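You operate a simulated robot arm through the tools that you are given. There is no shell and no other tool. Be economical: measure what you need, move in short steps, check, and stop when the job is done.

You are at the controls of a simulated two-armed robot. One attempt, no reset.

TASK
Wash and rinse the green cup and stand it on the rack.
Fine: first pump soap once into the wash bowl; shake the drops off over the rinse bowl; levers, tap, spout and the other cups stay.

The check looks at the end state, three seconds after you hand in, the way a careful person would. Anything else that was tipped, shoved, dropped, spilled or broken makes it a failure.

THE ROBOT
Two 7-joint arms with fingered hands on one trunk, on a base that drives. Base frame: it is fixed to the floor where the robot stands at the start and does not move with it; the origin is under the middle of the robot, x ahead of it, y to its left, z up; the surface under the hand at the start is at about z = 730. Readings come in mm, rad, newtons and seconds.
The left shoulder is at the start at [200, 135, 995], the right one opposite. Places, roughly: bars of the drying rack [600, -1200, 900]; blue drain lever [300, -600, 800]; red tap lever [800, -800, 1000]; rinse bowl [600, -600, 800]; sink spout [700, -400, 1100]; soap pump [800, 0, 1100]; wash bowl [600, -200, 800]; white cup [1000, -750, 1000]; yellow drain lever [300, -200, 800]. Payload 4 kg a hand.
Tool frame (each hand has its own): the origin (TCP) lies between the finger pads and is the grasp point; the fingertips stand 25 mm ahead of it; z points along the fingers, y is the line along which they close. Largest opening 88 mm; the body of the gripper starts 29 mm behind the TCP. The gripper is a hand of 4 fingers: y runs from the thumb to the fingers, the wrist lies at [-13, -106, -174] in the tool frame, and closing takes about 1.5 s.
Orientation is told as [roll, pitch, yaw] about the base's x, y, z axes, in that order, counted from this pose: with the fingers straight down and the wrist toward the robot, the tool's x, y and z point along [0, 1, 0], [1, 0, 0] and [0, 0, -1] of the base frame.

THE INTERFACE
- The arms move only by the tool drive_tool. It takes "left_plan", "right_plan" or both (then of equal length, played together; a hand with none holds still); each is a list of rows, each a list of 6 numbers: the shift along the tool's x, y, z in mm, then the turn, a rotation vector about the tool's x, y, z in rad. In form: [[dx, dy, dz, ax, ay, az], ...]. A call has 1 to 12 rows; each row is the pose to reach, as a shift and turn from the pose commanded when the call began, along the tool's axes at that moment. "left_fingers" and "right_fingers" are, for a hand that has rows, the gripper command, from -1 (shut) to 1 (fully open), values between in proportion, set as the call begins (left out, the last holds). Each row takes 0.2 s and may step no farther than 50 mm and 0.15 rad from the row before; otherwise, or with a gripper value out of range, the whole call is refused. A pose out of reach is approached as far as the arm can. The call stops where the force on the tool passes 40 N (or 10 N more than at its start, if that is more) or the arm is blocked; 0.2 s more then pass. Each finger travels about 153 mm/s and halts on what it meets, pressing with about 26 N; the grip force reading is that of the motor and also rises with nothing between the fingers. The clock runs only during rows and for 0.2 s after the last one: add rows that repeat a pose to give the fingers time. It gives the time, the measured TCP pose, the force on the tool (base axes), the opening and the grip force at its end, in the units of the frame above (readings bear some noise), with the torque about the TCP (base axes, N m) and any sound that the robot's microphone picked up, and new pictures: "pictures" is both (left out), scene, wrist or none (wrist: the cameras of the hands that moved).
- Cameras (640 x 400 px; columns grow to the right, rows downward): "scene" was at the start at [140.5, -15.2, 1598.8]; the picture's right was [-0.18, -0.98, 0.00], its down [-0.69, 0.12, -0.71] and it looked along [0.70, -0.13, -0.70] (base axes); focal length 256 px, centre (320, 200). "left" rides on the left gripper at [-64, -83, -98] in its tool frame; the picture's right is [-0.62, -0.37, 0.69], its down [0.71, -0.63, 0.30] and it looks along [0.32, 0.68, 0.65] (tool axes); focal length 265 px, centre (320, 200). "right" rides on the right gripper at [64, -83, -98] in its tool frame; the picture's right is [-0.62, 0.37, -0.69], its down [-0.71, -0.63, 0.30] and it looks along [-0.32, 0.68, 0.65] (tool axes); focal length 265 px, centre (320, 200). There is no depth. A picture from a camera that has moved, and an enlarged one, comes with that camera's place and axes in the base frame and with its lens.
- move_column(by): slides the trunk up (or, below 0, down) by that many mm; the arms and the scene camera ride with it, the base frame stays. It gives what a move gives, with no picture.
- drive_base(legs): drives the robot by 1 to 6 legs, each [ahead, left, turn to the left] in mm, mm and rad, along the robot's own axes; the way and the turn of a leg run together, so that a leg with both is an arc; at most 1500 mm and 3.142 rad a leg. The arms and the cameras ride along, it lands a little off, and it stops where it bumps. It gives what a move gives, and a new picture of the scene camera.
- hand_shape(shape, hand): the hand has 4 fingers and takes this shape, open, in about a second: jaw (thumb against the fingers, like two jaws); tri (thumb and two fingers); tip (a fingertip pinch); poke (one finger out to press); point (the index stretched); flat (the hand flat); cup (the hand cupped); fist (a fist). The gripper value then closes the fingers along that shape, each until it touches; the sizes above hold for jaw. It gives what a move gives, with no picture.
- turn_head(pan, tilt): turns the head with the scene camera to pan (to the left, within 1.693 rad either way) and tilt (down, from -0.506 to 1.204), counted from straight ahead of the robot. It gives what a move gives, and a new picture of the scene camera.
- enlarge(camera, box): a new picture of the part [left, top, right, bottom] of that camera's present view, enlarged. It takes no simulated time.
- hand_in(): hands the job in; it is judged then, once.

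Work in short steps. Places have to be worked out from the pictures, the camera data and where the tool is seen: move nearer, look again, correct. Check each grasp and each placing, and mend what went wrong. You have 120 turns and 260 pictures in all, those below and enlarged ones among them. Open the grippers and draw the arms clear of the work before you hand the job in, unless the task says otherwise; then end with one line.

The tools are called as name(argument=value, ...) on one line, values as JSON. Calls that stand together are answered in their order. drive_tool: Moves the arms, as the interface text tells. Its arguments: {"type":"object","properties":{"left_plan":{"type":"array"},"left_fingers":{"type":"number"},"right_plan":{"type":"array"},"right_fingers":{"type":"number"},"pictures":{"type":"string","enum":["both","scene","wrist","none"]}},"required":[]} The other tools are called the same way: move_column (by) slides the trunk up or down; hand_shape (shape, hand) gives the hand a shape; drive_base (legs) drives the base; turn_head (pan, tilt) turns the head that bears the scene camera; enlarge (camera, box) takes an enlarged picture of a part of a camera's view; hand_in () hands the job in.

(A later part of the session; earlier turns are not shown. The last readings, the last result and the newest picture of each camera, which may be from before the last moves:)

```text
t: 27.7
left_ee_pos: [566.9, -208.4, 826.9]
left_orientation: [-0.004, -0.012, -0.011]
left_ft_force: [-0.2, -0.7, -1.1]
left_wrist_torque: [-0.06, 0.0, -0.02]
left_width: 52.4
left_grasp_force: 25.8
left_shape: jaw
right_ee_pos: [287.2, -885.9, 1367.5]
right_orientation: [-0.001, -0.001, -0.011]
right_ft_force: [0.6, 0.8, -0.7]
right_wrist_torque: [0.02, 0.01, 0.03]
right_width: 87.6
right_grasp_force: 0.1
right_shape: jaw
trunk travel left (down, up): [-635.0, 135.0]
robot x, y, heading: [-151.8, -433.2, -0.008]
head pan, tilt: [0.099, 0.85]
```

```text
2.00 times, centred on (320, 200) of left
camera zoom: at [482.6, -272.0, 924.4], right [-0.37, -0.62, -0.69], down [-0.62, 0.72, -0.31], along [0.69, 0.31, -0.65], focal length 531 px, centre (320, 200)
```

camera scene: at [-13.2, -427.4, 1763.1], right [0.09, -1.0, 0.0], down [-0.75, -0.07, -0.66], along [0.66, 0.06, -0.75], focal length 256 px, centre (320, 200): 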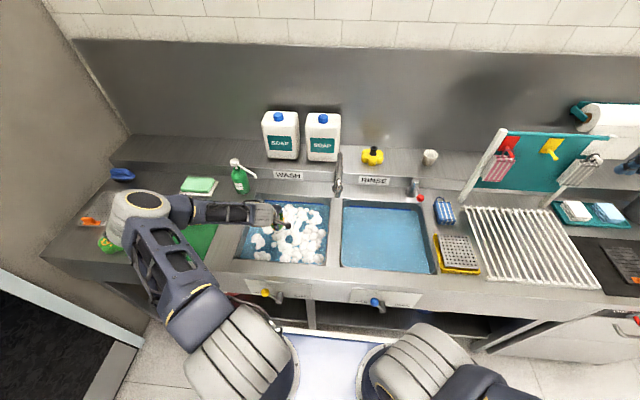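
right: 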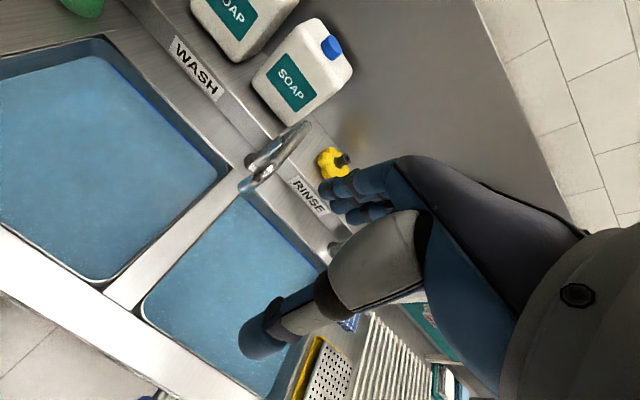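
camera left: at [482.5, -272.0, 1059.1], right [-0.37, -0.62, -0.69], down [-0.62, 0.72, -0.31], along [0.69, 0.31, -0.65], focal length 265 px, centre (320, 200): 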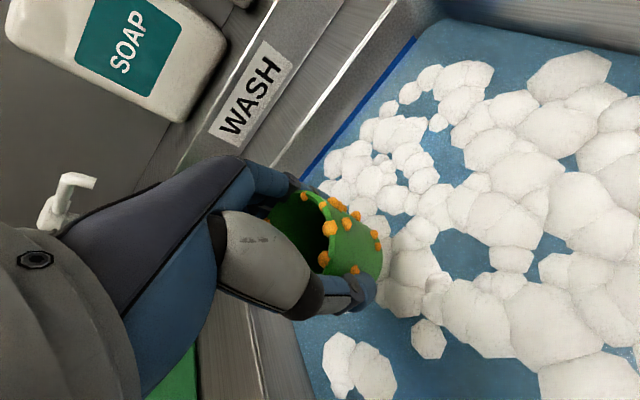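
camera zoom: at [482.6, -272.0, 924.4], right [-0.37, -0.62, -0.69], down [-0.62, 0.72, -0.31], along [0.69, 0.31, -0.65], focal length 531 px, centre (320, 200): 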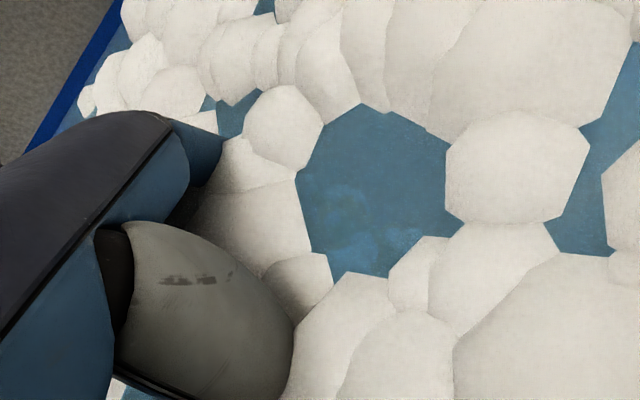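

The cup is completely under. I swish it back and forth beneath the foam.

drive_tool(left_plan=[[-40, 10, 0, 0, 0, 0], [-60, 40, 0, 0, 0, 0], [-20, 50, 0, 0, 0, 0], [0, 10, 0, 0, 0, 0], [-45, 10, 0, 0, 0, 0], [-60, 40, 0, 0, 0, 0], [-20, 50, 0, 0, 0, 0], [0, 10, 0, 0, 0, 0], [-45, 10, 0, 0, 0, 0], [-60, 40, 0, 0, 0, 0], [-30, 40, 0, 0, 0, 0], [-30, 30, 0, 0, 0, 0]], pictures="wrist")

drive_tool(left_plan=[[0, 0, 0, 0.15, 0, 0], [0, 0, 0, 0.3, 0, 0], [0, 0, 0, 0.15, 0, 0], [0, 0, 0, 0, 0, 0], [0, 0, 0, -0.15, 0, 0], [0, 0, 0, -0.3, 0, 0], [0, 0, 0, -0.15, 0, 0], [0, 0, 0, 0, 0, 0], [0, 0, 0, 0, 0, 0.15], [0, 0, 0, 0, 0, 0.3], [0, 0, 0, 0, 0, 0.15], [0, 0, 0, 0, 0, 0]], pictures="wrist")

```text
t: 30.3
left_ee_pos: [578.2, -217.3, 846.8]
left_orientation: [-0.005, -0.011, -0.01]
left_ft_force: [-0.2, -0.2, -0.3]
left_wrist_torque: [-0.01, 0.02, 0.01]
left_width: 52.0
left_grasp_force: 25.9
left_shape: jaw
left hand out of reach, approached as far as the arm can: row 1, 2, 3, 4, 5, 6, 7, 8, 9, 10, 11, 12
right_ee_pos: [288.3, -884.9, 1368.1]
right_orientation: [-0.001, 0.0, -0.01]
right_ft_force: [-0.3, -0.5, 1.3]
right_wrist_torque: [0.0, -0.02, 0.02]
right_width: 87.8
right_grasp_force: 0.1
right_shape: jaw
trunk travel left (down, up): [-635.0, 135.0]
robot x, y, heading: [-150.7, -434.1, -0.009]
head pan, tilt: [0.099, 0.85]
camera left: at [494.4, -280.3, 944.0], right [-0.37, -0.62, -0.69], down [-0.62, 0.72, -0.31], along [0.69, 0.31, -0.65], focal length 265 px, centre (320, 200)
```

left: 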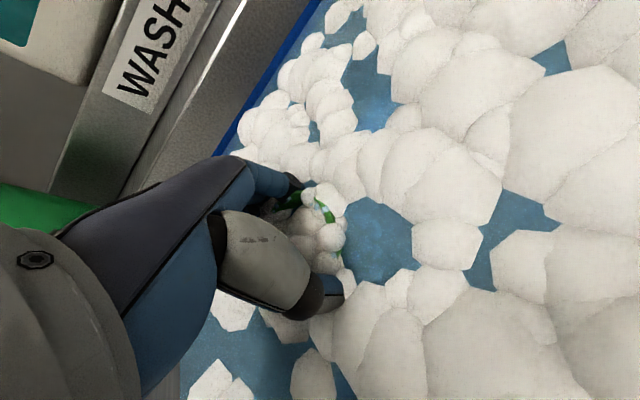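

```text
t: 32.9
left_ee_pos: [579.0, -218.6, 846.7]
left_orientation: [-0.007, -0.01, -0.006]
left_ft_force: [0.2, 0.0, -1.2]
left_wrist_torque: [0.03, 0.02, -0.01]
left_width: 51.9
left_grasp_force: 26.1
left_shape: jaw
left hand out of reach, approached as far as the arm can: row 1, 2, 3, 6
right_ee_pos: [286.9, -886.1, 1368.0]
right_orientation: [0.0, 0.0, -0.01]
right_ft_force: [0.5, -0.4, 0.3]
right_wrist_torque: [-0.03, 0.01, 0.01]
right_width: 87.6
right_grasp_force: 0.0
right_shape: jaw
trunk travel left (down, up): [-635.0, 135.0]
robot x, y, heading: [-152.7, -433.3, -0.009]
head pan, tilt: [0.099, 0.85]
camera left: at [493.8, -281.6, 944.9], right [-0.37, -0.62, -0.69], down [-0.62, 0.72, -0.32], along [0.69, 0.32, -0.65], focal length 265 px, centre (320, 200)
```

left: 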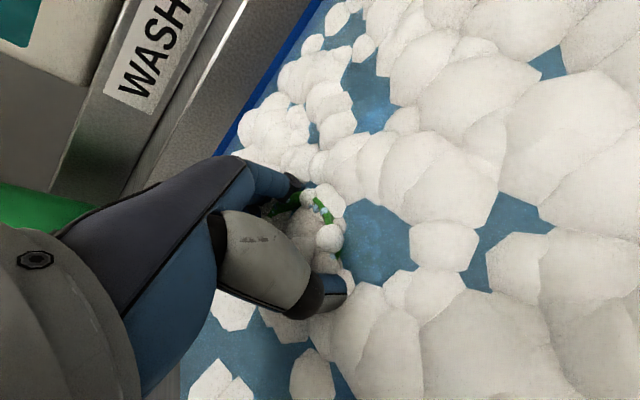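

The arm sits at its reach limit at this trunk height, and foam covers the cup. I raise the hand relative to the trunk and lower the trunk by 110, to gain freedom for a proper swish under water.

drive_tool(left_plan=[[0, 0, -40, 0, 0, 0], [0, 0, -80, 0, 0, 0]], pictures="wrist")

move_column(by=-110)

drive_tool(left_plan=[[-40, 10, 0, 0, 0, 0], [-60, 40, 0, 0, 0, 0], [-20, 50, 0, 0, 0, 0], [0, 10, 0, 0, 0, 0], [-45, 10, 0, 0, 0, 0], [-60, 40, 0, 0, 0, 0], [-20, 50, 0, 0, 0, 0], [0, 10, 0, 0, 0, 0], [-45, 10, 0, 0, 0, 0], [-60, 40, 0, 0, 0, 0], [-30, 40, 0, 0, 0, 0], [-30, 30, 0, 0, 0, 0]])

```text
t: 33.5
left_ee_pos: [576.8, -219.2, 926.3]
left_orientation: [-0.004, -0.009, -0.009]
left_ft_force: [-0.1, -0.5, 0.2]
left_wrist_torque: [0.0, 0.03, 0.03]
left_width: 51.7
left_grasp_force: 25.7
left_shape: jaw
right_ee_pos: [287.3, -886.1, 1368.5]
right_orientation: [0.0, 0.001, -0.011]
right_ft_force: [-0.2, -0.4, 0.2]
right_wrist_torque: [-0.02, 0.0, -0.01]
right_width: 87.5
right_grasp_force: 0.0
right_shape: jaw
trunk travel left (down, up): [-635.0, 135.0]
robot x, y, heading: [-152.2, -430.7, -0.01]
head pan, tilt: [0.099, 0.85]
camera left: at [492.2, -281.9, 1023.8], right [-0.37, -0.62, -0.69], down [-0.62, 0.72, -0.31], along [0.69, 0.31, -0.65], focal length 265 px, centre (320, 200)
```

left: 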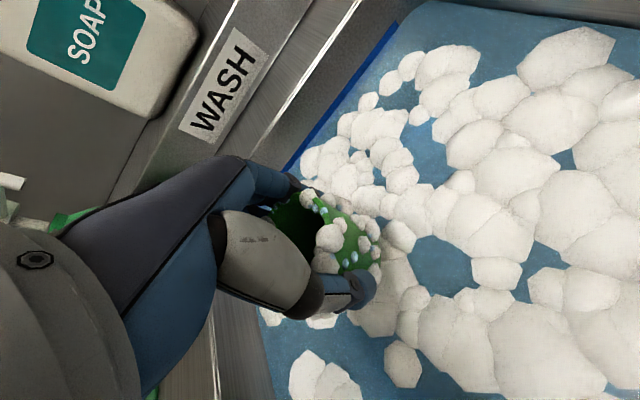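

```text
t: 34.9
left_ee_pos: [576.8, -219.1, 816.6]
left_orientation: [-0.003, -0.011, -0.009]
left_ft_force: [-0.3, -0.2, 0.7]
left_wrist_torque: [-0.03, -0.03, -0.01]
left_width: 51.7
left_grasp_force: 26.1
left_shape: jaw
right_ee_pos: [286.6, -886.9, 1258.3]
right_orientation: [0.0, 0.002, -0.011]
right_ft_force: [0.4, 0.1, 0.8]
right_wrist_torque: [0.02, -0.01, 0.01]
right_width: 87.7
right_grasp_force: 0.1
right_shape: jaw
trunk travel left (down, up): [-525.0, 245.0]
robot x, y, heading: [-150.5, -432.4, -0.012]
head pan, tilt: [0.099, 0.85]
```

```text
t: 37.5
left_ee_pos: [605.4, -249.1, 815.2]
left_orientation: [-0.005, -0.012, -0.01]
left_ft_force: [0.7, -0.1, -0.2]
left_wrist_torque: [-0.02, -0.03, -0.01]
left_width: 51.9
left_grasp_force: 26.2
left_shape: jaw
left hand out of reach, approached as far as the arm can: row 2, 3, 6, 7, 10, 11
right_ee_pos: [288.0, -885.8, 1258.0]
right_orientation: [0.0, -0.002, -0.011]
right_ft_force: [1.2, 0.3, 0.6]
right_wrist_torque: [-0.03, -0.02, 0.02]
right_width: 87.5
right_grasp_force: 0.1
right_shape: jaw
trunk travel left (down, up): [-525.0, 245.0]
robot x, y, heading: [-151.9, -431.7, -0.009]
head pan, tilt: [0.099, 0.85]
camera scene: at [-13.2, -427.4, 1518.1], right [0.09, -1.0, 0.0], down [-0.75, -0.07, -0.66], along [0.66, 0.06, -0.75], focal length 256 px, centre (320, 200)
camera left: at [520.1, -311.8, 913.1], right [-0.37, -0.62, -0.69], down [-0.62, 0.72, -0.32], along [0.69, 0.31, -0.65], focal length 265 px, centre (320, 200)
```

scene: 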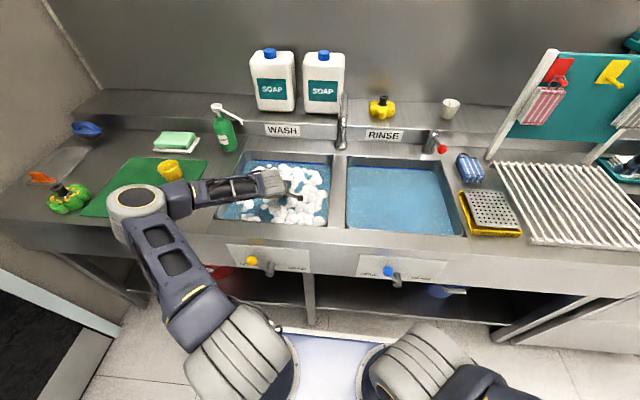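
left: 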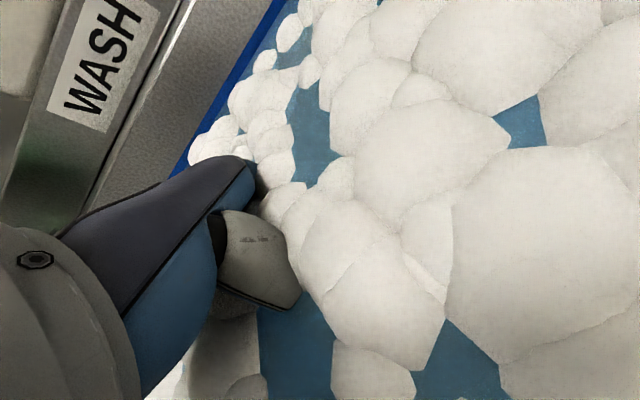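

I lift the cup out of the wash water and inspect it.

drive_tool(left_plan=[[0, 0, -40, 0, 0, 0], [0, 0, -80, 0, 0, 0], [0, 0, -120, 0, 0, 0], [0, 0, -160, 0, 0, 0], [0, 0, -190, 0, 0, 0]], pictures="none")

enlarge(camera="left", box=[220, 150, 420, 340])

enlarge(camera="scene", box=[240, 130, 340, 220])

```text
t: 38.7
left_ee_pos: [603.9, -246.9, 1006.1]
left_orientation: [-0.006, -0.01, -0.009]
left_ft_force: [0.1, -0.3, -0.1]
left_wrist_torque: [-0.04, -0.02, -0.05]
left_width: 51.5
left_grasp_force: 26.1
left_shape: jaw
right_ee_pos: [287.5, -886.2, 1257.0]
right_orientation: [0.0, 0.001, -0.009]
right_ft_force: [-0.8, -0.2, -0.7]
right_wrist_torque: [0.02, 0.02, 0.01]
right_width: 87.5
right_grasp_force: 0.1
right_shape: jaw
trunk travel left (down, up): [-525.0, 245.0]
robot x, y, heading: [-149.9, -433.5, -0.007]
head pan, tilt: [0.099, 0.85]
```

```text
2.11 times, centred on (320, 245) of left
camera zoom: at [518.3, -311.0, 1102.8], right [-0.37, -0.62, -0.69], down [-0.62, 0.72, -0.31], along [0.69, 0.31, -0.65], focal length 559 px, centre (320, 105)
```

zoom: 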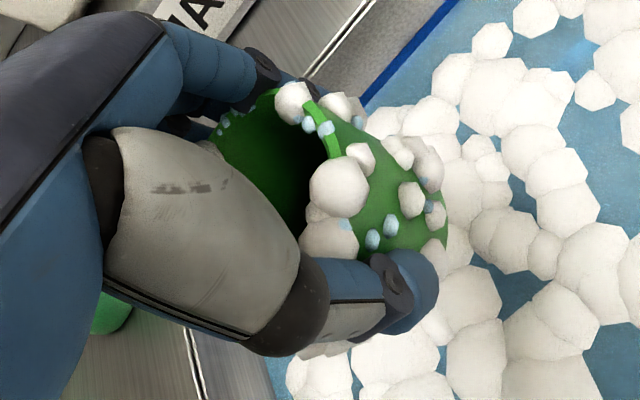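

```text
4.44 times, centred on (290, 175) of scene
camera zoom: at [-13.0, -427.2, 1518.0], right [0.09, -1.0, 0.0], down [-0.75, -0.07, -0.66], along [0.66, 0.06, -0.75], focal length 1138 px, centre (453, 311)
```

zoom: 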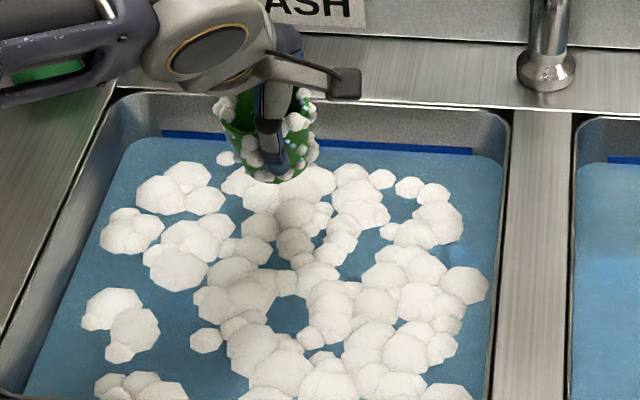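

The cup is clean, now covered in foam and drops. I draw it back to x≈560 (clear of the spout at x≥719) and drive right 400 mm to the rinse bowl.

drive_tool(left_plan=[[0, -20, -10, 0, 0, 0], [0, -42, -20, 0, 0, 0]], pictures="none")

drive_base(legs=[[0, -400, 0]])

```text
t: 39.3
left_ee_pos: [560.1, -247.8, 1025.8]
left_orientation: [-0.006, -0.01, -0.012]
left_ft_force: [-0.6, 0.4, -1.0]
left_wrist_torque: [-0.01, -0.02, 0.0]
left_width: 51.5
left_grasp_force: 25.6
left_shape: jaw
right_ee_pos: [287.1, -885.2, 1257.1]
right_orientation: [0.0, -0.002, -0.013]
right_ft_force: [0.3, -0.8, -0.2]
right_wrist_torque: [0.0, 0.04, 0.01]
right_width: 87.6
right_grasp_force: 0.1
right_shape: jaw
trunk travel left (down, up): [-525.0, 245.0]
robot x, y, heading: [-152.9, -435.9, -0.01]
head pan, tilt: [0.099, 0.85]
```

```text
t: 41.8
left_ee_pos: [557.6, -659.9, 1025.2]
left_orientation: [-0.007, -0.011, -0.022]
left_ft_force: [0.1, -1.0, -0.4]
left_wrist_torque: [0.04, -0.02, 0.0]
left_width: 51.7
left_grasp_force: 26.1
left_shape: jaw
right_ee_pos: [274.7, -1295.8, 1256.8]
right_orientation: [0.0, -0.001, -0.024]
right_ft_force: [-0.3, -0.1, -0.8]
right_wrist_torque: [0.02, -0.01, 0.02]
right_width: 87.5
right_grasp_force: 0.1
right_shape: jaw
trunk travel left (down, up): [-525.0, 245.0]
robot x, y, heading: [-159.6, -836.9, -0.022]
head pan, tilt: [0.099, 0.85]
camera scene: at [-19.5, -833.7, 1518.1], right [0.08, -1.0, 0.0], down [-0.75, -0.06, -0.66], along [0.66, 0.05, -0.75], focal length 256 px, centre (320, 200)
```

scene: 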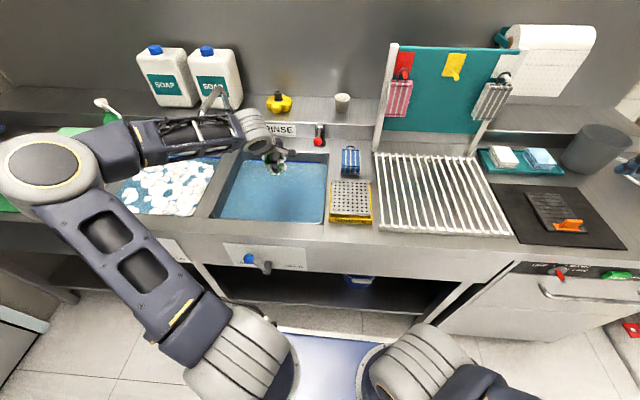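

The hand is over the rinse bowl (bowl centre about (567, −640)). I lower the cup under the water and swish.

drive_tool(left_plan=[[5, 8, 45, 0, 0, 0], [10, 17, 90, 0, 0, 0], [10, 17, 135, 0, 0, 0], [10, 17, 175, 0, 0, 0], [10, 17, 210, 0, 0, 0], [10, 17, 210, 0, 0, 0]])

drive_tool(left_plan=[[-40, 0, 0, 0, 0, 0], [-50, -30, 0, 0, 0, 0], [-10, -30, 0, 0, 0, 0], [20, 0, 0, 0, 0, 0], [-25, 0, 0, 0, 0, 0], [-50, -30, 0, 0, 0, 0], [-10, -30, 0, 0, 0, 0], [20, 0, 0, 0, 0, 0], [-20, 0, 0, 0, 0, 0.15], [-20, 0, 0, 0, 0, 0.3], [-20, 0, 0, 0, 0, 0.15], [0, 0, 0, 0, 0, 0]], pictures="wrist")

```text
t: 43.2
left_ee_pos: [576.3, -652.0, 815.9]
left_orientation: [-0.002, -0.01, -0.024]
left_ft_force: [-0.4, -0.2, -1.2]
left_wrist_torque: [-0.01, -0.02, -0.03]
left_width: 51.1
left_grasp_force: 26.3
left_shape: jaw
right_ee_pos: [273.3, -1296.8, 1257.3]
right_orientation: [0.0, 0.001, -0.024]
right_ft_force: [1.3, 0.2, 0.0]
right_wrist_torque: [-0.01, 0.01, 0.0]
right_width: 87.6
right_grasp_force: 0.1
right_shape: jaw
trunk travel left (down, up): [-525.0, 245.0]
robot x, y, heading: [-157.5, -835.9, -0.024]
head pan, tilt: [0.099, 0.85]
camera scene: at [-19.5, -833.7, 1518.1], right [0.08, -1.0, 0.0], down [-0.75, -0.06, -0.66], along [0.66, 0.05, -0.75], focal length 256 px, centre (320, 200)
camera left: at [490.1, -714.5, 913.5], right [-0.38, -0.61, -0.69], down [-0.61, 0.73, -0.31], along [0.7, 0.31, -0.65], focal length 265 px, centre (320, 200)
```

scene: 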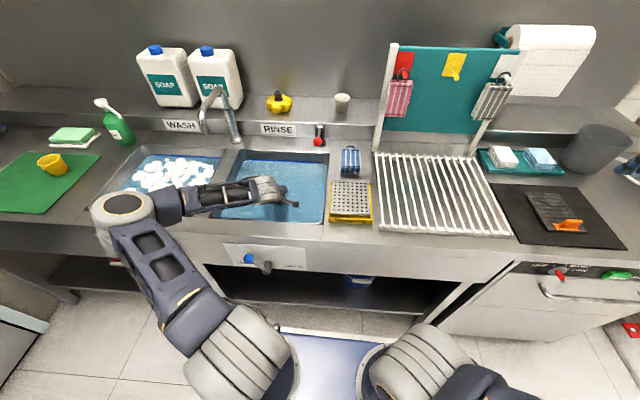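
left: 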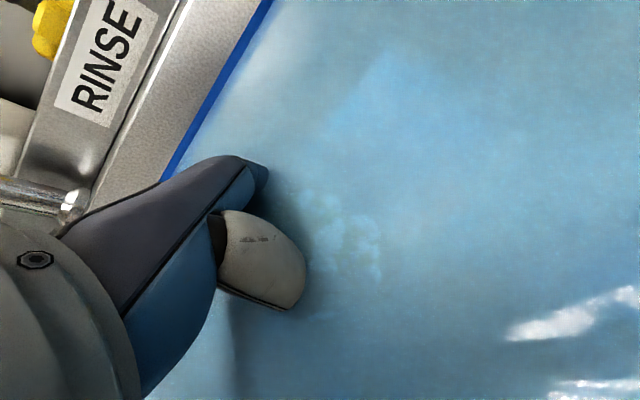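

```text
t: 45.8
left_ee_pos: [576.8, -653.2, 815.5]
left_orientation: [-0.004, -0.013, -0.023]
left_ft_force: [-0.4, 0.6, -0.9]
left_wrist_torque: [-0.03, 0.0, -0.01]
left_width: 51.3
left_grasp_force: 25.6
left_shape: jaw
left hand out of reach, approached as far as the arm can: row 1
right_ee_pos: [274.1, -1296.7, 1257.5]
right_orientation: [0.001, -0.001, -0.024]
right_ft_force: [0.2, 0.2, 0.7]
right_wrist_torque: [0.01, 0.0, -0.01]
right_width: 87.7
right_grasp_force: 0.0
right_shape: jaw
trunk travel left (down, up): [-525.0, 245.0]
robot x, y, heading: [-156.7, -836.6, -0.023]
head pan, tilt: [0.099, 0.85]
camera left: at [490.5, -714.9, 913.5], right [-0.37, -0.61, -0.69], down [-0.61, 0.73, -0.31], along [0.7, 0.31, -0.65], focal length 265 px, centre (320, 200)
```

left: 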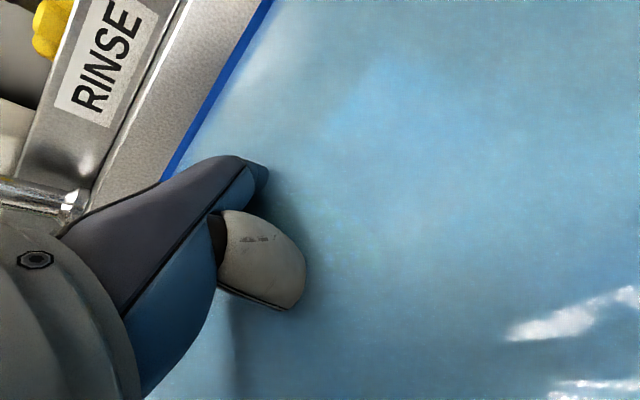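

Foam has come off under the rinse water. I lift out to z≈985 and inspect.

drive_tool(left_plan=[[0, 0, -40, 0, 0, 0], [0, 0, -80, 0, 0, 0], [0, 0, -120, 0, 0, 0], [0, 0, -160, 0, 0, 0], [0, 0, -170, 0, 0, 0]], pictures="none")

enlarge(camera="left", box=[220, 150, 420, 340])

enlarge(camera="scene", box=[220, 130, 340, 230])

```text
t: 47.0
left_ee_pos: [573.5, -651.8, 984.9]
left_orientation: [-0.005, -0.01, -0.022]
left_ft_force: [0.3, 0.3, -0.6]
left_wrist_torque: [-0.03, -0.01, -0.04]
left_width: 51.2
left_grasp_force: 25.9
left_shape: jaw
right_ee_pos: [274.6, -1295.5, 1257.9]
right_orientation: [-0.002, 0.0, -0.024]
right_ft_force: [0.0, 0.6, 0.5]
right_wrist_torque: [0.0, 0.03, 0.01]
right_width: 87.7
right_grasp_force: 0.1
right_shape: jaw
trunk travel left (down, up): [-525.0, 245.0]
robot x, y, heading: [-158.0, -839.3, -0.025]
head pan, tilt: [0.099, 0.85]
```

```text
2.11 times, centred on (320, 245) of left
camera zoom: at [487.6, -713.8, 1083.5], right [-0.38, -0.61, -0.69], down [-0.61, 0.73, -0.31], along [0.7, 0.31, -0.65], focal length 559 px, centre (320, 105)
```

zoom: 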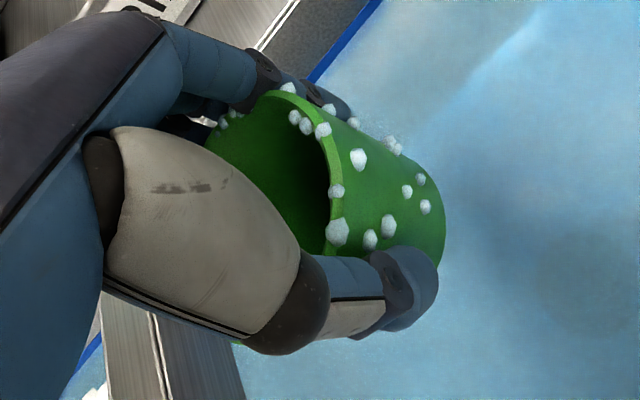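

```text
4.00 times, centred on (280, 180) of scene
camera zoom: at [-19.4, -833.6, 1518.1], right [0.08, -1.0, 0.0], down [-0.75, -0.06, -0.66], along [0.66, 0.05, -0.75], focal length 1024 px, centre (480, 280)
```

zoom: 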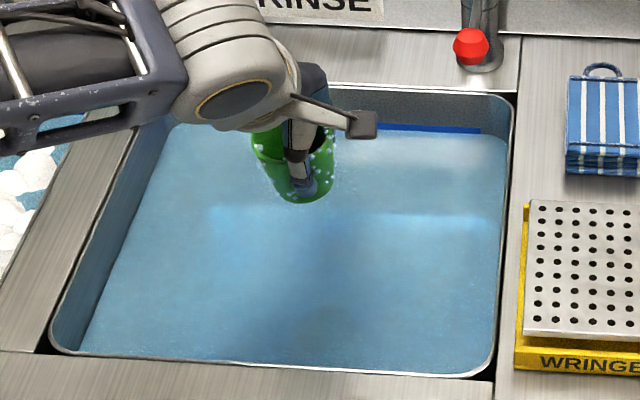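

Small whitish beads remain, possibly leftover foam rather than water, so I rinse again, longer.

drive_tool(left_plan=[[0, 0, 45, 0, 0, 0], [0, 0, 90, 0, 0, 0], [0, 0, 135, 0, 0, 0], [0, 0, 170, 0, 0, 0], [-25, -30, 170, 0, 0, 0], [-20, 10, 170, 0, 0, 0], [20, -20, 170, 0, 0, 0], [-20, -30, 170, 0, 0, 0], [0, 10, 170, 0, 0, 0], [20, -20, 170, 0, 0, 0], [-20, -20, 170, 0, 0, 0], [0, 0, 170, 0, 0, 0]], pictures="none")

drive_tool(left_plan=[[-25, -30, 0, 0, 0, 0], [-20, 10, 0, 0, 0, 0], [20, -20, 0, 0, 0, 0], [-20, -30, 0, 0, 0, 0], [0, 10, 0, 0, 0, 0], [20, -20, 0, 0, 0, 0], [-20, -20, 0, 0, 0, 0], [0, 0, 0, 0, 0, 0], [0, 0, -45, 0, 0, 0], [0, 0, -90, 0, 0, 0], [0, 0, -135, 0, 0, 0], [0, 0, -170, 0, 0, 0]], pictures="none")

enlarge(camera="left", box=[220, 150, 420, 340])

```text
t: 49.6
left_ee_pos: [576.9, -652.3, 815.9]
left_orientation: [-0.003, -0.01, -0.024]
left_ft_force: [0.7, -0.5, -1.0]
left_wrist_torque: [-0.04, 0.0, -0.02]
left_width: 50.9
left_grasp_force: 25.9
left_shape: jaw
right_ee_pos: [274.7, -1295.9, 1258.2]
right_orientation: [-0.001, 0.0, -0.023]
right_ft_force: [-0.3, -0.5, -0.2]
right_wrist_torque: [0.01, 0.0, 0.06]
right_width: 87.6
right_grasp_force: 0.0
right_shape: jaw
trunk travel left (down, up): [-525.0, 245.0]
robot x, y, heading: [-157.6, -838.0, -0.021]
head pan, tilt: [0.099, 0.85]
```

```text
t: 52.2
left_ee_pos: [574.2, -653.7, 985.6]
left_orientation: [-0.006, -0.009, -0.023]
left_ft_force: [1.1, 0.3, -0.3]
left_wrist_torque: [-0.02, 0.04, -0.02]
left_width: 50.6
left_grasp_force: 26.5
left_shape: jaw
right_ee_pos: [274.4, -1295.9, 1257.9]
right_orientation: [0.0, -0.001, -0.025]
right_ft_force: [0.7, 0.0, -0.3]
right_wrist_torque: [-0.04, 0.02, 0.01]
right_width: 87.9
right_grasp_force: 0.0
right_shape: jaw
trunk travel left (down, up): [-525.0, 245.0]
robot x, y, heading: [-161.7, -839.5, -0.022]
head pan, tilt: [0.099, 0.85]
```

```text
2.11 times, centred on (320, 245) of left
camera zoom: at [489.4, -715.1, 1082.9], right [-0.38, -0.61, -0.69], down [-0.61, 0.73, -0.31], along [0.7, 0.31, -0.65], focal length 559 px, centre (320, 105)
```

zoom: 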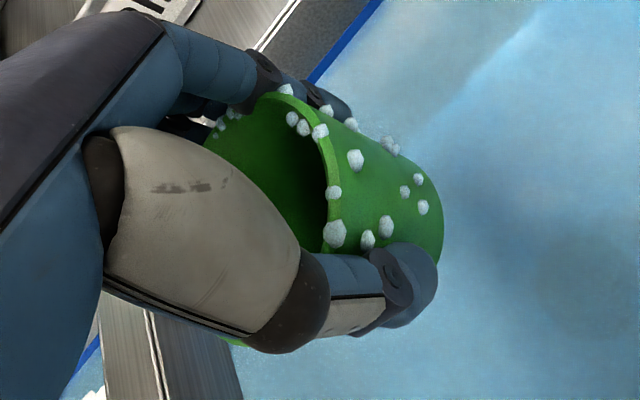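

The beads did not change, so they are likely the water drops. I shake the cup over the rinse bowl with quick reversals.

drive_tool(left_plan=[[0, 0, 45, 0, 0, 0], [0, 0, 0, 0, 0, 0], [0, 0, 45, 0, 0, 0], [0, 0, 0, 0, 0, 0], [0, 0, 45, 0, 0, 0], [0, 0, 0, 0, 0, 0], [0, 0, 45, 0, 0, 0], [0, 0, 0, 0, 0, 0], [0, -45, 0, 0, 0, 0], [0, 0, 0, 0, 0, 0], [0, -45, 0, 0, 0, 0], [0, 0, 0, 0, 0, 0]], pictures="none")

enlarge(camera="left", box=[220, 150, 420, 340])

```text
t: 54.8
left_ee_pos: [574.5, -650.7, 987.6]
left_orientation: [-0.005, -0.008, -0.021]
left_ft_force: [0.4, 0.3, 0.1]
left_wrist_torque: [-0.01, -0.03, -0.01]
left_width: 50.7
left_grasp_force: 26.1
left_shape: jaw
right_ee_pos: [275.2, -1296.0, 1257.4]
right_orientation: [0.001, 0.001, -0.023]
right_ft_force: [0.1, -0.5, -0.1]
right_wrist_torque: [-0.01, 0.0, -0.02]
right_width: 87.9
right_grasp_force: 0.0
right_shape: jaw
trunk travel left (down, up): [-525.0, 245.0]
robot x, y, heading: [-157.9, -837.2, -0.023]
head pan, tilt: [0.099, 0.85]
```

```text
2.11 times, centred on (320, 245) of left
camera zoom: at [488.2, -713.4, 1084.5], right [-0.37, -0.61, -0.69], down [-0.61, 0.73, -0.31], along [0.7, 0.31, -0.65], focal length 559 px, centre (320, 105)
```

zoom: 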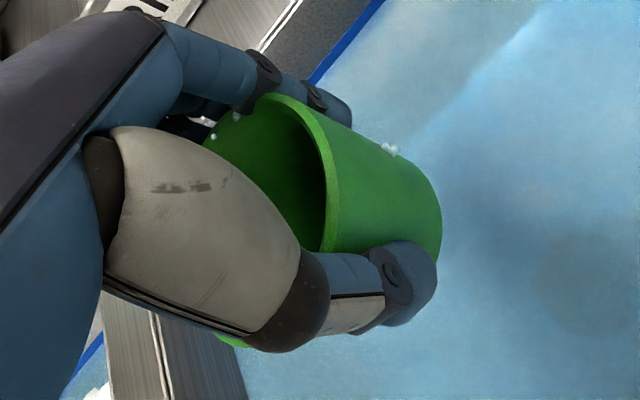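

Nearly all drops are gone; two remain. I shake again along all axes.

drive_tool(left_plan=[[0, 0, 48, 0, 0, 0], [0, 0, 0, 0, 0, 0], [0, 0, 48, 0, 0, 0], [0, 0, 0, 0, 0, 0], [-45, 0, 0, 0, 0, 0], [0, 0, 0, 0, 0, 0], [-45, 0, 0, 0, 0, 0], [0, 0, 0, 0, 0, 0], [0, -45, 0, 0, 0, 0], [0, 0, 0, 0, 0, 0], [0, 0, 48, 0, 0, 0], [0, 0, 0, 0, 0, 0]], pictures="none")

enlarge(camera="left", box=[220, 150, 420, 340])

enlarge(camera="scene", box=[230, 130, 330, 220])

```text
t: 57.4
left_ee_pos: [573.3, -649.3, 984.5]
left_orientation: [-0.004, -0.01, -0.024]
left_ft_force: [-0.2, 0.9, 0.3]
left_wrist_torque: [0.01, -0.01, 0.01]
left_width: 50.0
left_grasp_force: 26.1
left_shape: jaw
right_ee_pos: [274.8, -1295.5, 1257.8]
right_orientation: [0.002, -0.001, -0.025]
right_ft_force: [1.1, 0.4, -0.6]
right_wrist_torque: [0.0, 0.01, -0.02]
right_width: 87.7
right_grasp_force: 0.1
right_shape: jaw
trunk travel left (down, up): [-525.0, 245.0]
robot x, y, heading: [-159.5, -837.8, -0.02]
head pan, tilt: [0.099, 0.85]
```

```text
2.11 times, centred on (320, 245) of left
camera zoom: at [487.5, -711.1, 1083.1], right [-0.38, -0.61, -0.69], down [-0.61, 0.73, -0.31], along [0.7, 0.31, -0.65], focal length 559 px, centre (320, 105)
```

zoom: 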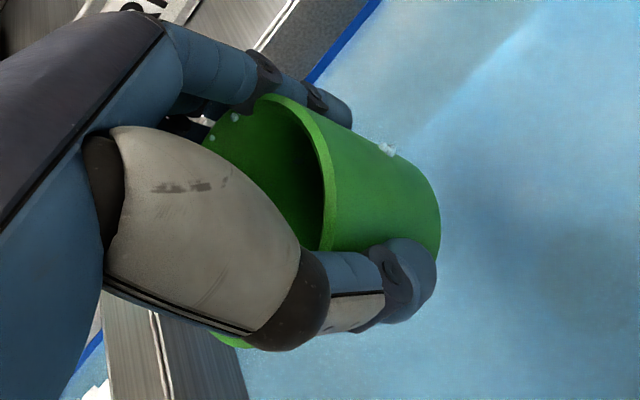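

```text
4.44 times, centred on (280, 175) of scene
camera zoom: at [-19.4, -833.6, 1518.0], right [0.08, -1.0, 0.0], down [-0.75, -0.06, -0.66], along [0.66, 0.05, -0.75], focal length 1138 px, centre (498, 311)
```

zoom: 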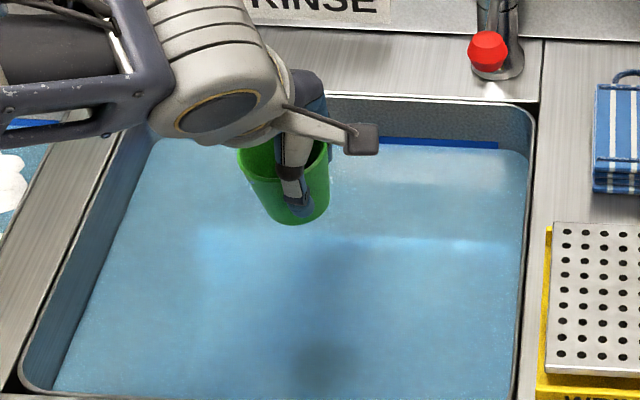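

Only two tiny beads linger near the finger side. I yaw the hand by 0.9 rad to view the other side of the cup.

drive_tool(left_plan=[[0, 0, 0, 0, 0, 0.15], [0, 0, 0, 0, 0, 0.3], [0, 0, 0, 0, 0, 0.45], [0, 0, 0, 0, 0, 0.6], [0, 0, 0, 0, 0, 0.75], [0, 0, 0, 0, 0, 0.9]], pictures="none")

enlarge(camera="scene", box=[240, 135, 310, 195])

enlarge(camera="left", box=[260, 170, 380, 260])

```text
t: 58.8
left_ee_pos: [575.0, -651.8, 987.3]
left_orientation: [0.006, -0.011, -0.925]
left_ft_force: [-0.1, -0.2, -0.1]
left_wrist_torque: [0.02, -0.02, 0.01]
left_width: 49.8
left_grasp_force: 25.9
left_shape: jaw
right_ee_pos: [274.2, -1296.7, 1256.7]
right_orientation: [0.0, -0.002, -0.025]
right_ft_force: [0.4, -0.3, -1.1]
right_wrist_torque: [0.02, -0.04, -0.02]
right_width: 87.9
right_grasp_force: 0.2
right_shape: jaw
trunk travel left (down, up): [-525.0, 245.0]
robot x, y, heading: [-158.8, -833.7, -0.024]
head pan, tilt: [0.099, 0.85]
```

```text
6.67 times, centred on (275, 165) of scene
camera zoom: at [-19.6, -833.7, 1518.1], right [0.08, -1.0, 0.0], down [-0.75, -0.06, -0.66], along [0.66, 0.05, -0.75], focal length 1707 px, centre (620, 433)
```

zoom: 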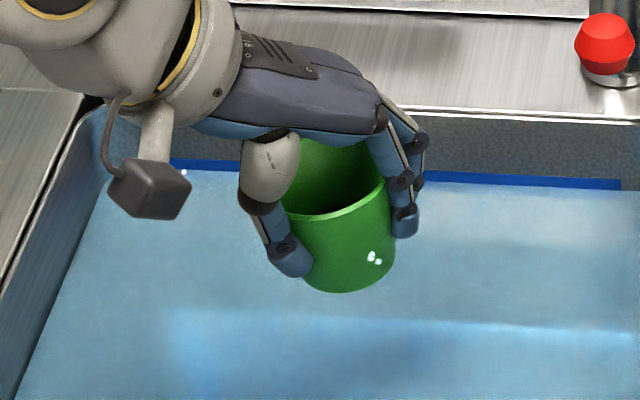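

```text
4.44 times, centred on (320, 215) of left
camera zoom: at [471.6, -622.6, 1083.6], right [-0.71, -0.08, -0.7], down [0.19, 0.93, -0.31], along [0.68, -0.35, -0.64], focal length 1180 px, centre (320, 133)
```

zoom: 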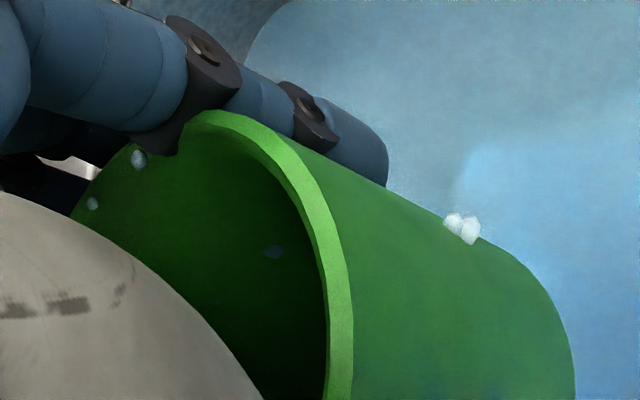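

A few tiny beads remain. I shake more strongly, with full 50 mm reversals and twist.

drive_tool(left_plan=[[0, 0, 49, 0.1, 0, 0], [0, 0, 0, 0, 0, 0], [0, 0, 49, 0.1, 0, 0], [0, 0, 0, 0, 0, 0], [0, 0, 49, 0.1, 0, 0], [0, 0, 0, 0, 0, 0], [0, 0, 49, 0.1, 0, 0], [0, 0, 0, 0, 0, 0], [0, 0, 49, 0.1, 0, 0], [0, 0, 0, 0, 0, 0], [0, 0, 49, 0.1, 0, 0], [0, 0, 0, 0, 0, 0]], pictures="none")

enlarge(camera="scene", box=[240, 135, 310, 195])

enlarge(camera="left", box=[260, 170, 380, 260])

```text
t: 61.4
left_ee_pos: [574.0, -652.9, 984.7]
left_orientation: [0.004, -0.01, -0.924]
left_ft_force: [0.3, -0.3, -0.6]
left_wrist_torque: [0.0, 0.01, 0.03]
left_width: 49.8
left_grasp_force: 25.6
left_shape: jaw
right_ee_pos: [274.2, -1294.8, 1258.1]
right_orientation: [0.002, 0.0, -0.025]
right_ft_force: [1.0, 0.5, -1.0]
right_wrist_torque: [-0.04, -0.04, -0.01]
right_width: 87.8
right_grasp_force: 0.1
right_shape: jaw
trunk travel left (down, up): [-525.0, 245.0]
robot x, y, heading: [-161.8, -840.7, -0.024]
head pan, tilt: [0.099, 0.85]
```

```text
6.67 times, centred on (275, 165) of scene
camera zoom: at [-19.3, -833.7, 1518.1], right [0.08, -1.0, 0.0], down [-0.75, -0.06, -0.66], along [0.66, 0.05, -0.75], focal length 1707 px, centre (620, 433)
```

zoom: 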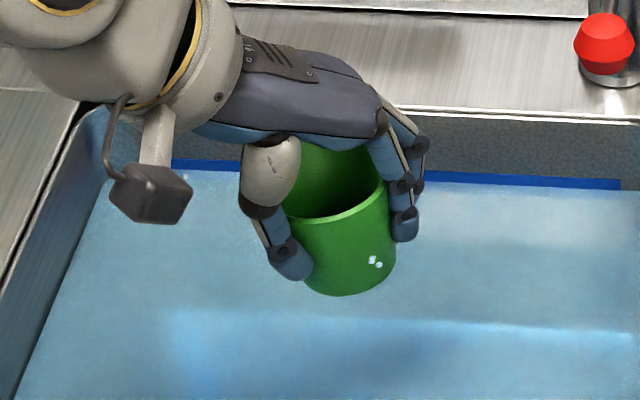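

```text
4.44 times, centred on (320, 215) of left
camera zoom: at [471.1, -623.2, 1081.8], right [-0.71, -0.08, -0.7], down [0.19, 0.93, -0.31], along [0.68, -0.35, -0.64], focal length 1180 px, centre (320, 133)
```

zoom: 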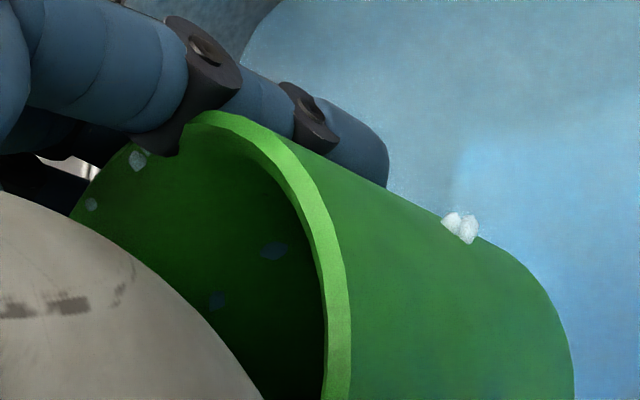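

The beads still cling. I try sideways shakes in both directions, staying within the bowl.

drive_tool(left_plan=[[48, 0, 0, 0, 0, 0], [0, 0, 0, 0, 0, 0], [48, 0, 0, 0, 0, 0], [0, 0, 0, 0, 0, 0], [48, 0, 0, 0, 0, 0], [0, 0, 0, 0, 0, 0], [0, -48, 0, 0, 0, 0], [0, 0, 0, 0, 0, 0], [0, -48, 0, 0, 0, 0], [0, 0, 0, 0, 0, 0], [0, -48, 0, 0, 0, 0], [0, 0, 0, 0, 0, 0]], pictures="none")

enlarge(camera="left", box=[260, 170, 380, 260])

```text
t: 64.0
left_ee_pos: [576.3, -652.0, 986.2]
left_orientation: [0.006, -0.011, -0.922]
left_ft_force: [-0.2, -0.1, -0.3]
left_wrist_torque: [0.02, 0.0, 0.03]
left_width: 49.9
left_grasp_force: 26.0
left_shape: jaw
right_ee_pos: [274.4, -1295.4, 1256.8]
right_orientation: [-0.001, 0.0, -0.024]
right_ft_force: [-0.2, 0.0, 1.2]
right_wrist_torque: [-0.02, 0.0, -0.01]
right_width: 87.3
right_grasp_force: 0.0
right_shape: jaw
trunk travel left (down, up): [-525.0, 245.0]
robot x, y, heading: [-155.8, -838.5, -0.018]
head pan, tilt: [0.099, 0.85]
```

```text
4.44 times, centred on (320, 215) of left
camera zoom: at [472.5, -622.9, 1083.3], right [-0.71, -0.08, -0.7], down [0.19, 0.93, -0.31], along [0.68, -0.35, -0.65], focal length 1180 px, centre (320, 133)
```

zoom: 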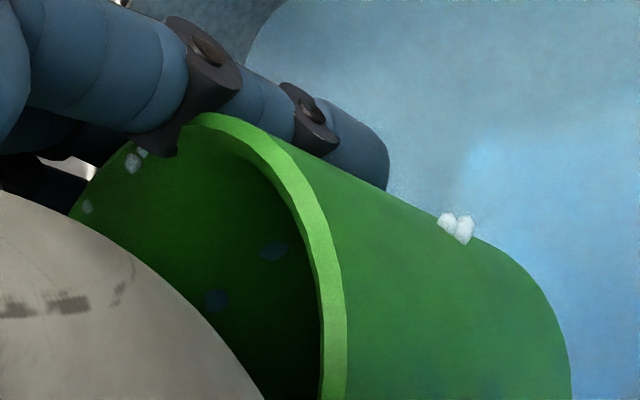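

Further shaking changes nothing, so those few beads may be soap residue rather than water. I re-dip in the rinse bowl in this yawed pose with tilting swishes.

drive_tool(left_plan=[[0, 0, 48, 0, 0, 0], [0, 0, 96, 0, 0, 0], [0, 0, 144, 0, 0, 0], [0, 0, 180, 0, 0, 0], [0, 0, 180, 0.15, 0, 0], [0, -20, 180, 0.3, 0, 0], [20, 0, 180, 0.15, 0.1, 0], [20, 0, 180, 0, 0.2, 0], [0, -20, 180, 0, 0.1, 0], [0, 10, 180, 0, 0, 0], [30, 0, 180, 0, 0, 0], [0, 0, 180, 0, 0, 0]], pictures="none")

drive_tool(left_plan=[[30, -20, 0, 0, 0, 0], [0, 0, 0, 0, 0, 0.15], [30, 0, 0, 0, 0, 0.3], [0, -20, 0, 0, 0, 0.15], [30, 0, 0, 0, 0, 0], [0, -30, 0, 0, 0, 0], [30, 0, 0, 0, 0, 0], [0, 0, 0, 0, 0, 0], [0, 0, -48, 0, 0, 0], [0, 0, -96, 0, 0, 0], [0, 0, -144, 0, 0, 0], [0, 0, -180, 0, 0, 0]], pictures="none")

enlarge(camera="left", box=[220, 150, 420, 340])

```text
refused: row 7 steps farther than a row can; nothing moved
```

```text
t: 66.6
left_ee_pos: [575.9, -649.9, 1166.9]
left_orientation: [0.005, -0.01, -0.924]
left_ft_force: [0.9, -0.2, -0.1]
left_wrist_torque: [-0.02, -0.02, 0.02]
left_width: 49.8
left_grasp_force: 26.4
left_shape: jaw
right_ee_pos: [273.4, -1296.5, 1258.0]
right_orientation: [-0.001, -0.001, -0.024]
right_ft_force: [0.5, -0.1, -0.3]
right_wrist_torque: [-0.05, -0.01, -0.02]
right_width: 87.8
right_grasp_force: 0.0
right_shape: jaw
trunk travel left (down, up): [-525.0, 245.0]
robot x, y, heading: [-154.4, -836.2, -0.021]
head pan, tilt: [0.099, 0.85]
```

```text
2.11 times, centred on (320, 245) of left
camera zoom: at [471.9, -621.6, 1263.4], right [-0.71, -0.08, -0.7], down [0.19, 0.93, -0.31], along [0.68, -0.35, -0.65], focal length 559 px, centre (320, 105)
```

zoom: 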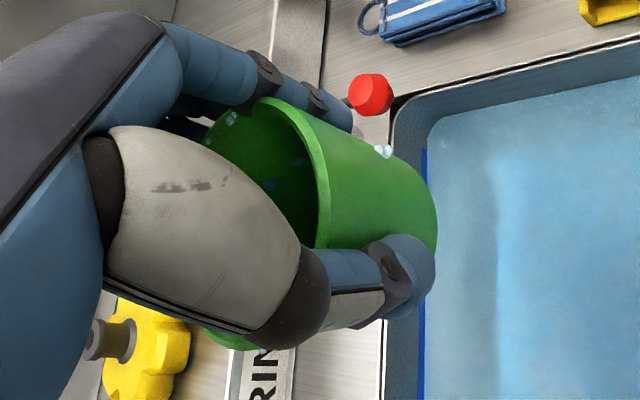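

The first call was refused, so the second only moved in air and up. I now lower properly into the rinse water and swish.

drive_tool(left_plan=[[0, 0, 45, 0, 0, 0], [0, 0, 90, 0, 0, 0], [0, 0, 135, 0, 0, 0], [0, 0, 180, 0, 0, 0], [0, 0, 225, 0, 0, 0], [0, 0, 270, 0, 0, 0], [0, 0, 315, 0, 0, 0], [0, 0, 352, 0, 0, 0], [30, 0, 352, 0, 0, 0], [0, -25, 352, 0, 0, 0], [30, 0, 352, 0, 0, 0], [0, 0, 352, 0, 0, 0]], pictures="none")

drive_tool(left_plan=[[20, 0, 0, 0.14, 0, 0], [0, 0, 0, 0.28, 0, 0], [20, -20, 0, 0.14, 0, 0], [0, 0, 0, 0, 0, 0], [30, 0, 0, 0, 0, 0.14], [0, -20, 0, 0, 0, 0.28], [30, 0, 0, 0, 0, 0.14], [0, 0, 0, 0, 0, 0], [0, 0, -48, 0, 0, 0], [0, 0, -96, 0, 0, 0], [0, 0, -144, 0, 0, 0], [0, 0, -170, 0, 0, 0]], pictures="none")

enlarge(camera="left", box=[220, 150, 420, 340])

enlarge(camera="scene", box=[240, 135, 310, 195])

```text
t: 69.2
left_ee_pos: [578.8, -652.5, 816.0]
left_orientation: [0.006, -0.011, -0.923]
left_ft_force: [-0.1, -0.4, 0.3]
left_wrist_torque: [-0.01, 0.0, -0.03]
left_width: 50.0
left_grasp_force: 26.4
left_shape: jaw
right_ee_pos: [274.5, -1295.8, 1258.0]
right_orientation: [0.0, 0.001, -0.024]
right_ft_force: [-0.2, 0.0, 0.2]
right_wrist_torque: [0.01, -0.01, 0.01]
right_width: 87.3
right_grasp_force: 0.0
right_shape: jaw
trunk travel left (down, up): [-525.0, 245.0]
robot x, y, heading: [-158.4, -839.3, -0.017]
head pan, tilt: [0.099, 0.85]
```

```text
t: 71.8
left_ee_pos: [577.4, -652.2, 984.5]
left_orientation: [0.005, -0.01, -0.923]
left_ft_force: [-0.2, 0.6, -0.6]
left_wrist_torque: [0.0, 0.01, 0.02]
left_width: 49.5
left_grasp_force: 26.0
left_shape: jaw
left hand out of reach, approached as far as the arm can: row 2
right_ee_pos: [274.2, -1296.2, 1257.2]
right_orientation: [0.001, -0.001, -0.024]
right_ft_force: [0.5, -0.4, 0.4]
right_wrist_torque: [0.0, -0.02, 0.0]
right_width: 87.4
right_grasp_force: 0.1
right_shape: jaw
trunk travel left (down, up): [-525.0, 245.0]
robot x, y, heading: [-157.5, -834.9, -0.028]
head pan, tilt: [0.099, 0.85]
```

```text
2.11 times, centred on (320, 245) of left
camera zoom: at [475.4, -623.4, 1082.0], right [-0.71, -0.08, -0.7], down [0.19, 0.93, -0.31], along [0.68, -0.35, -0.65], focal length 559 px, centre (320, 105)
```

zoom: 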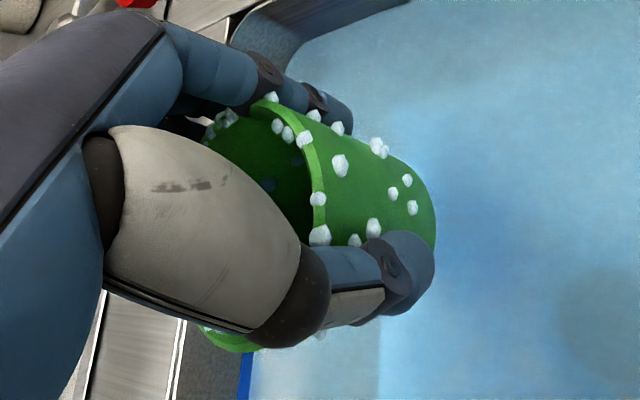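

```text
6.67 times, centred on (275, 165) of scene
camera zoom: at [-19.3, -833.6, 1518.1], right [0.08, -1.0, 0.0], down [-0.75, -0.06, -0.66], along [0.66, 0.05, -0.75], focal length 1707 px, centre (620, 433)
```

zoom: 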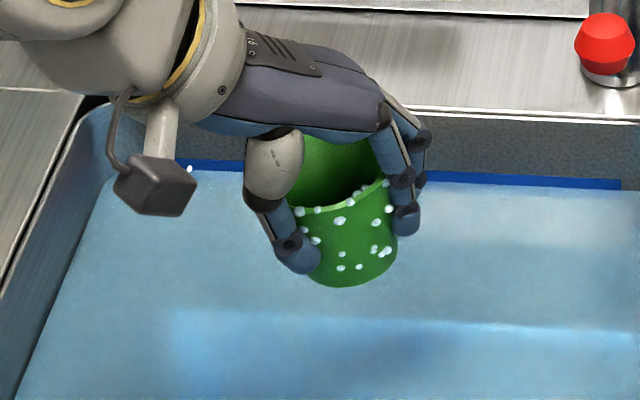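

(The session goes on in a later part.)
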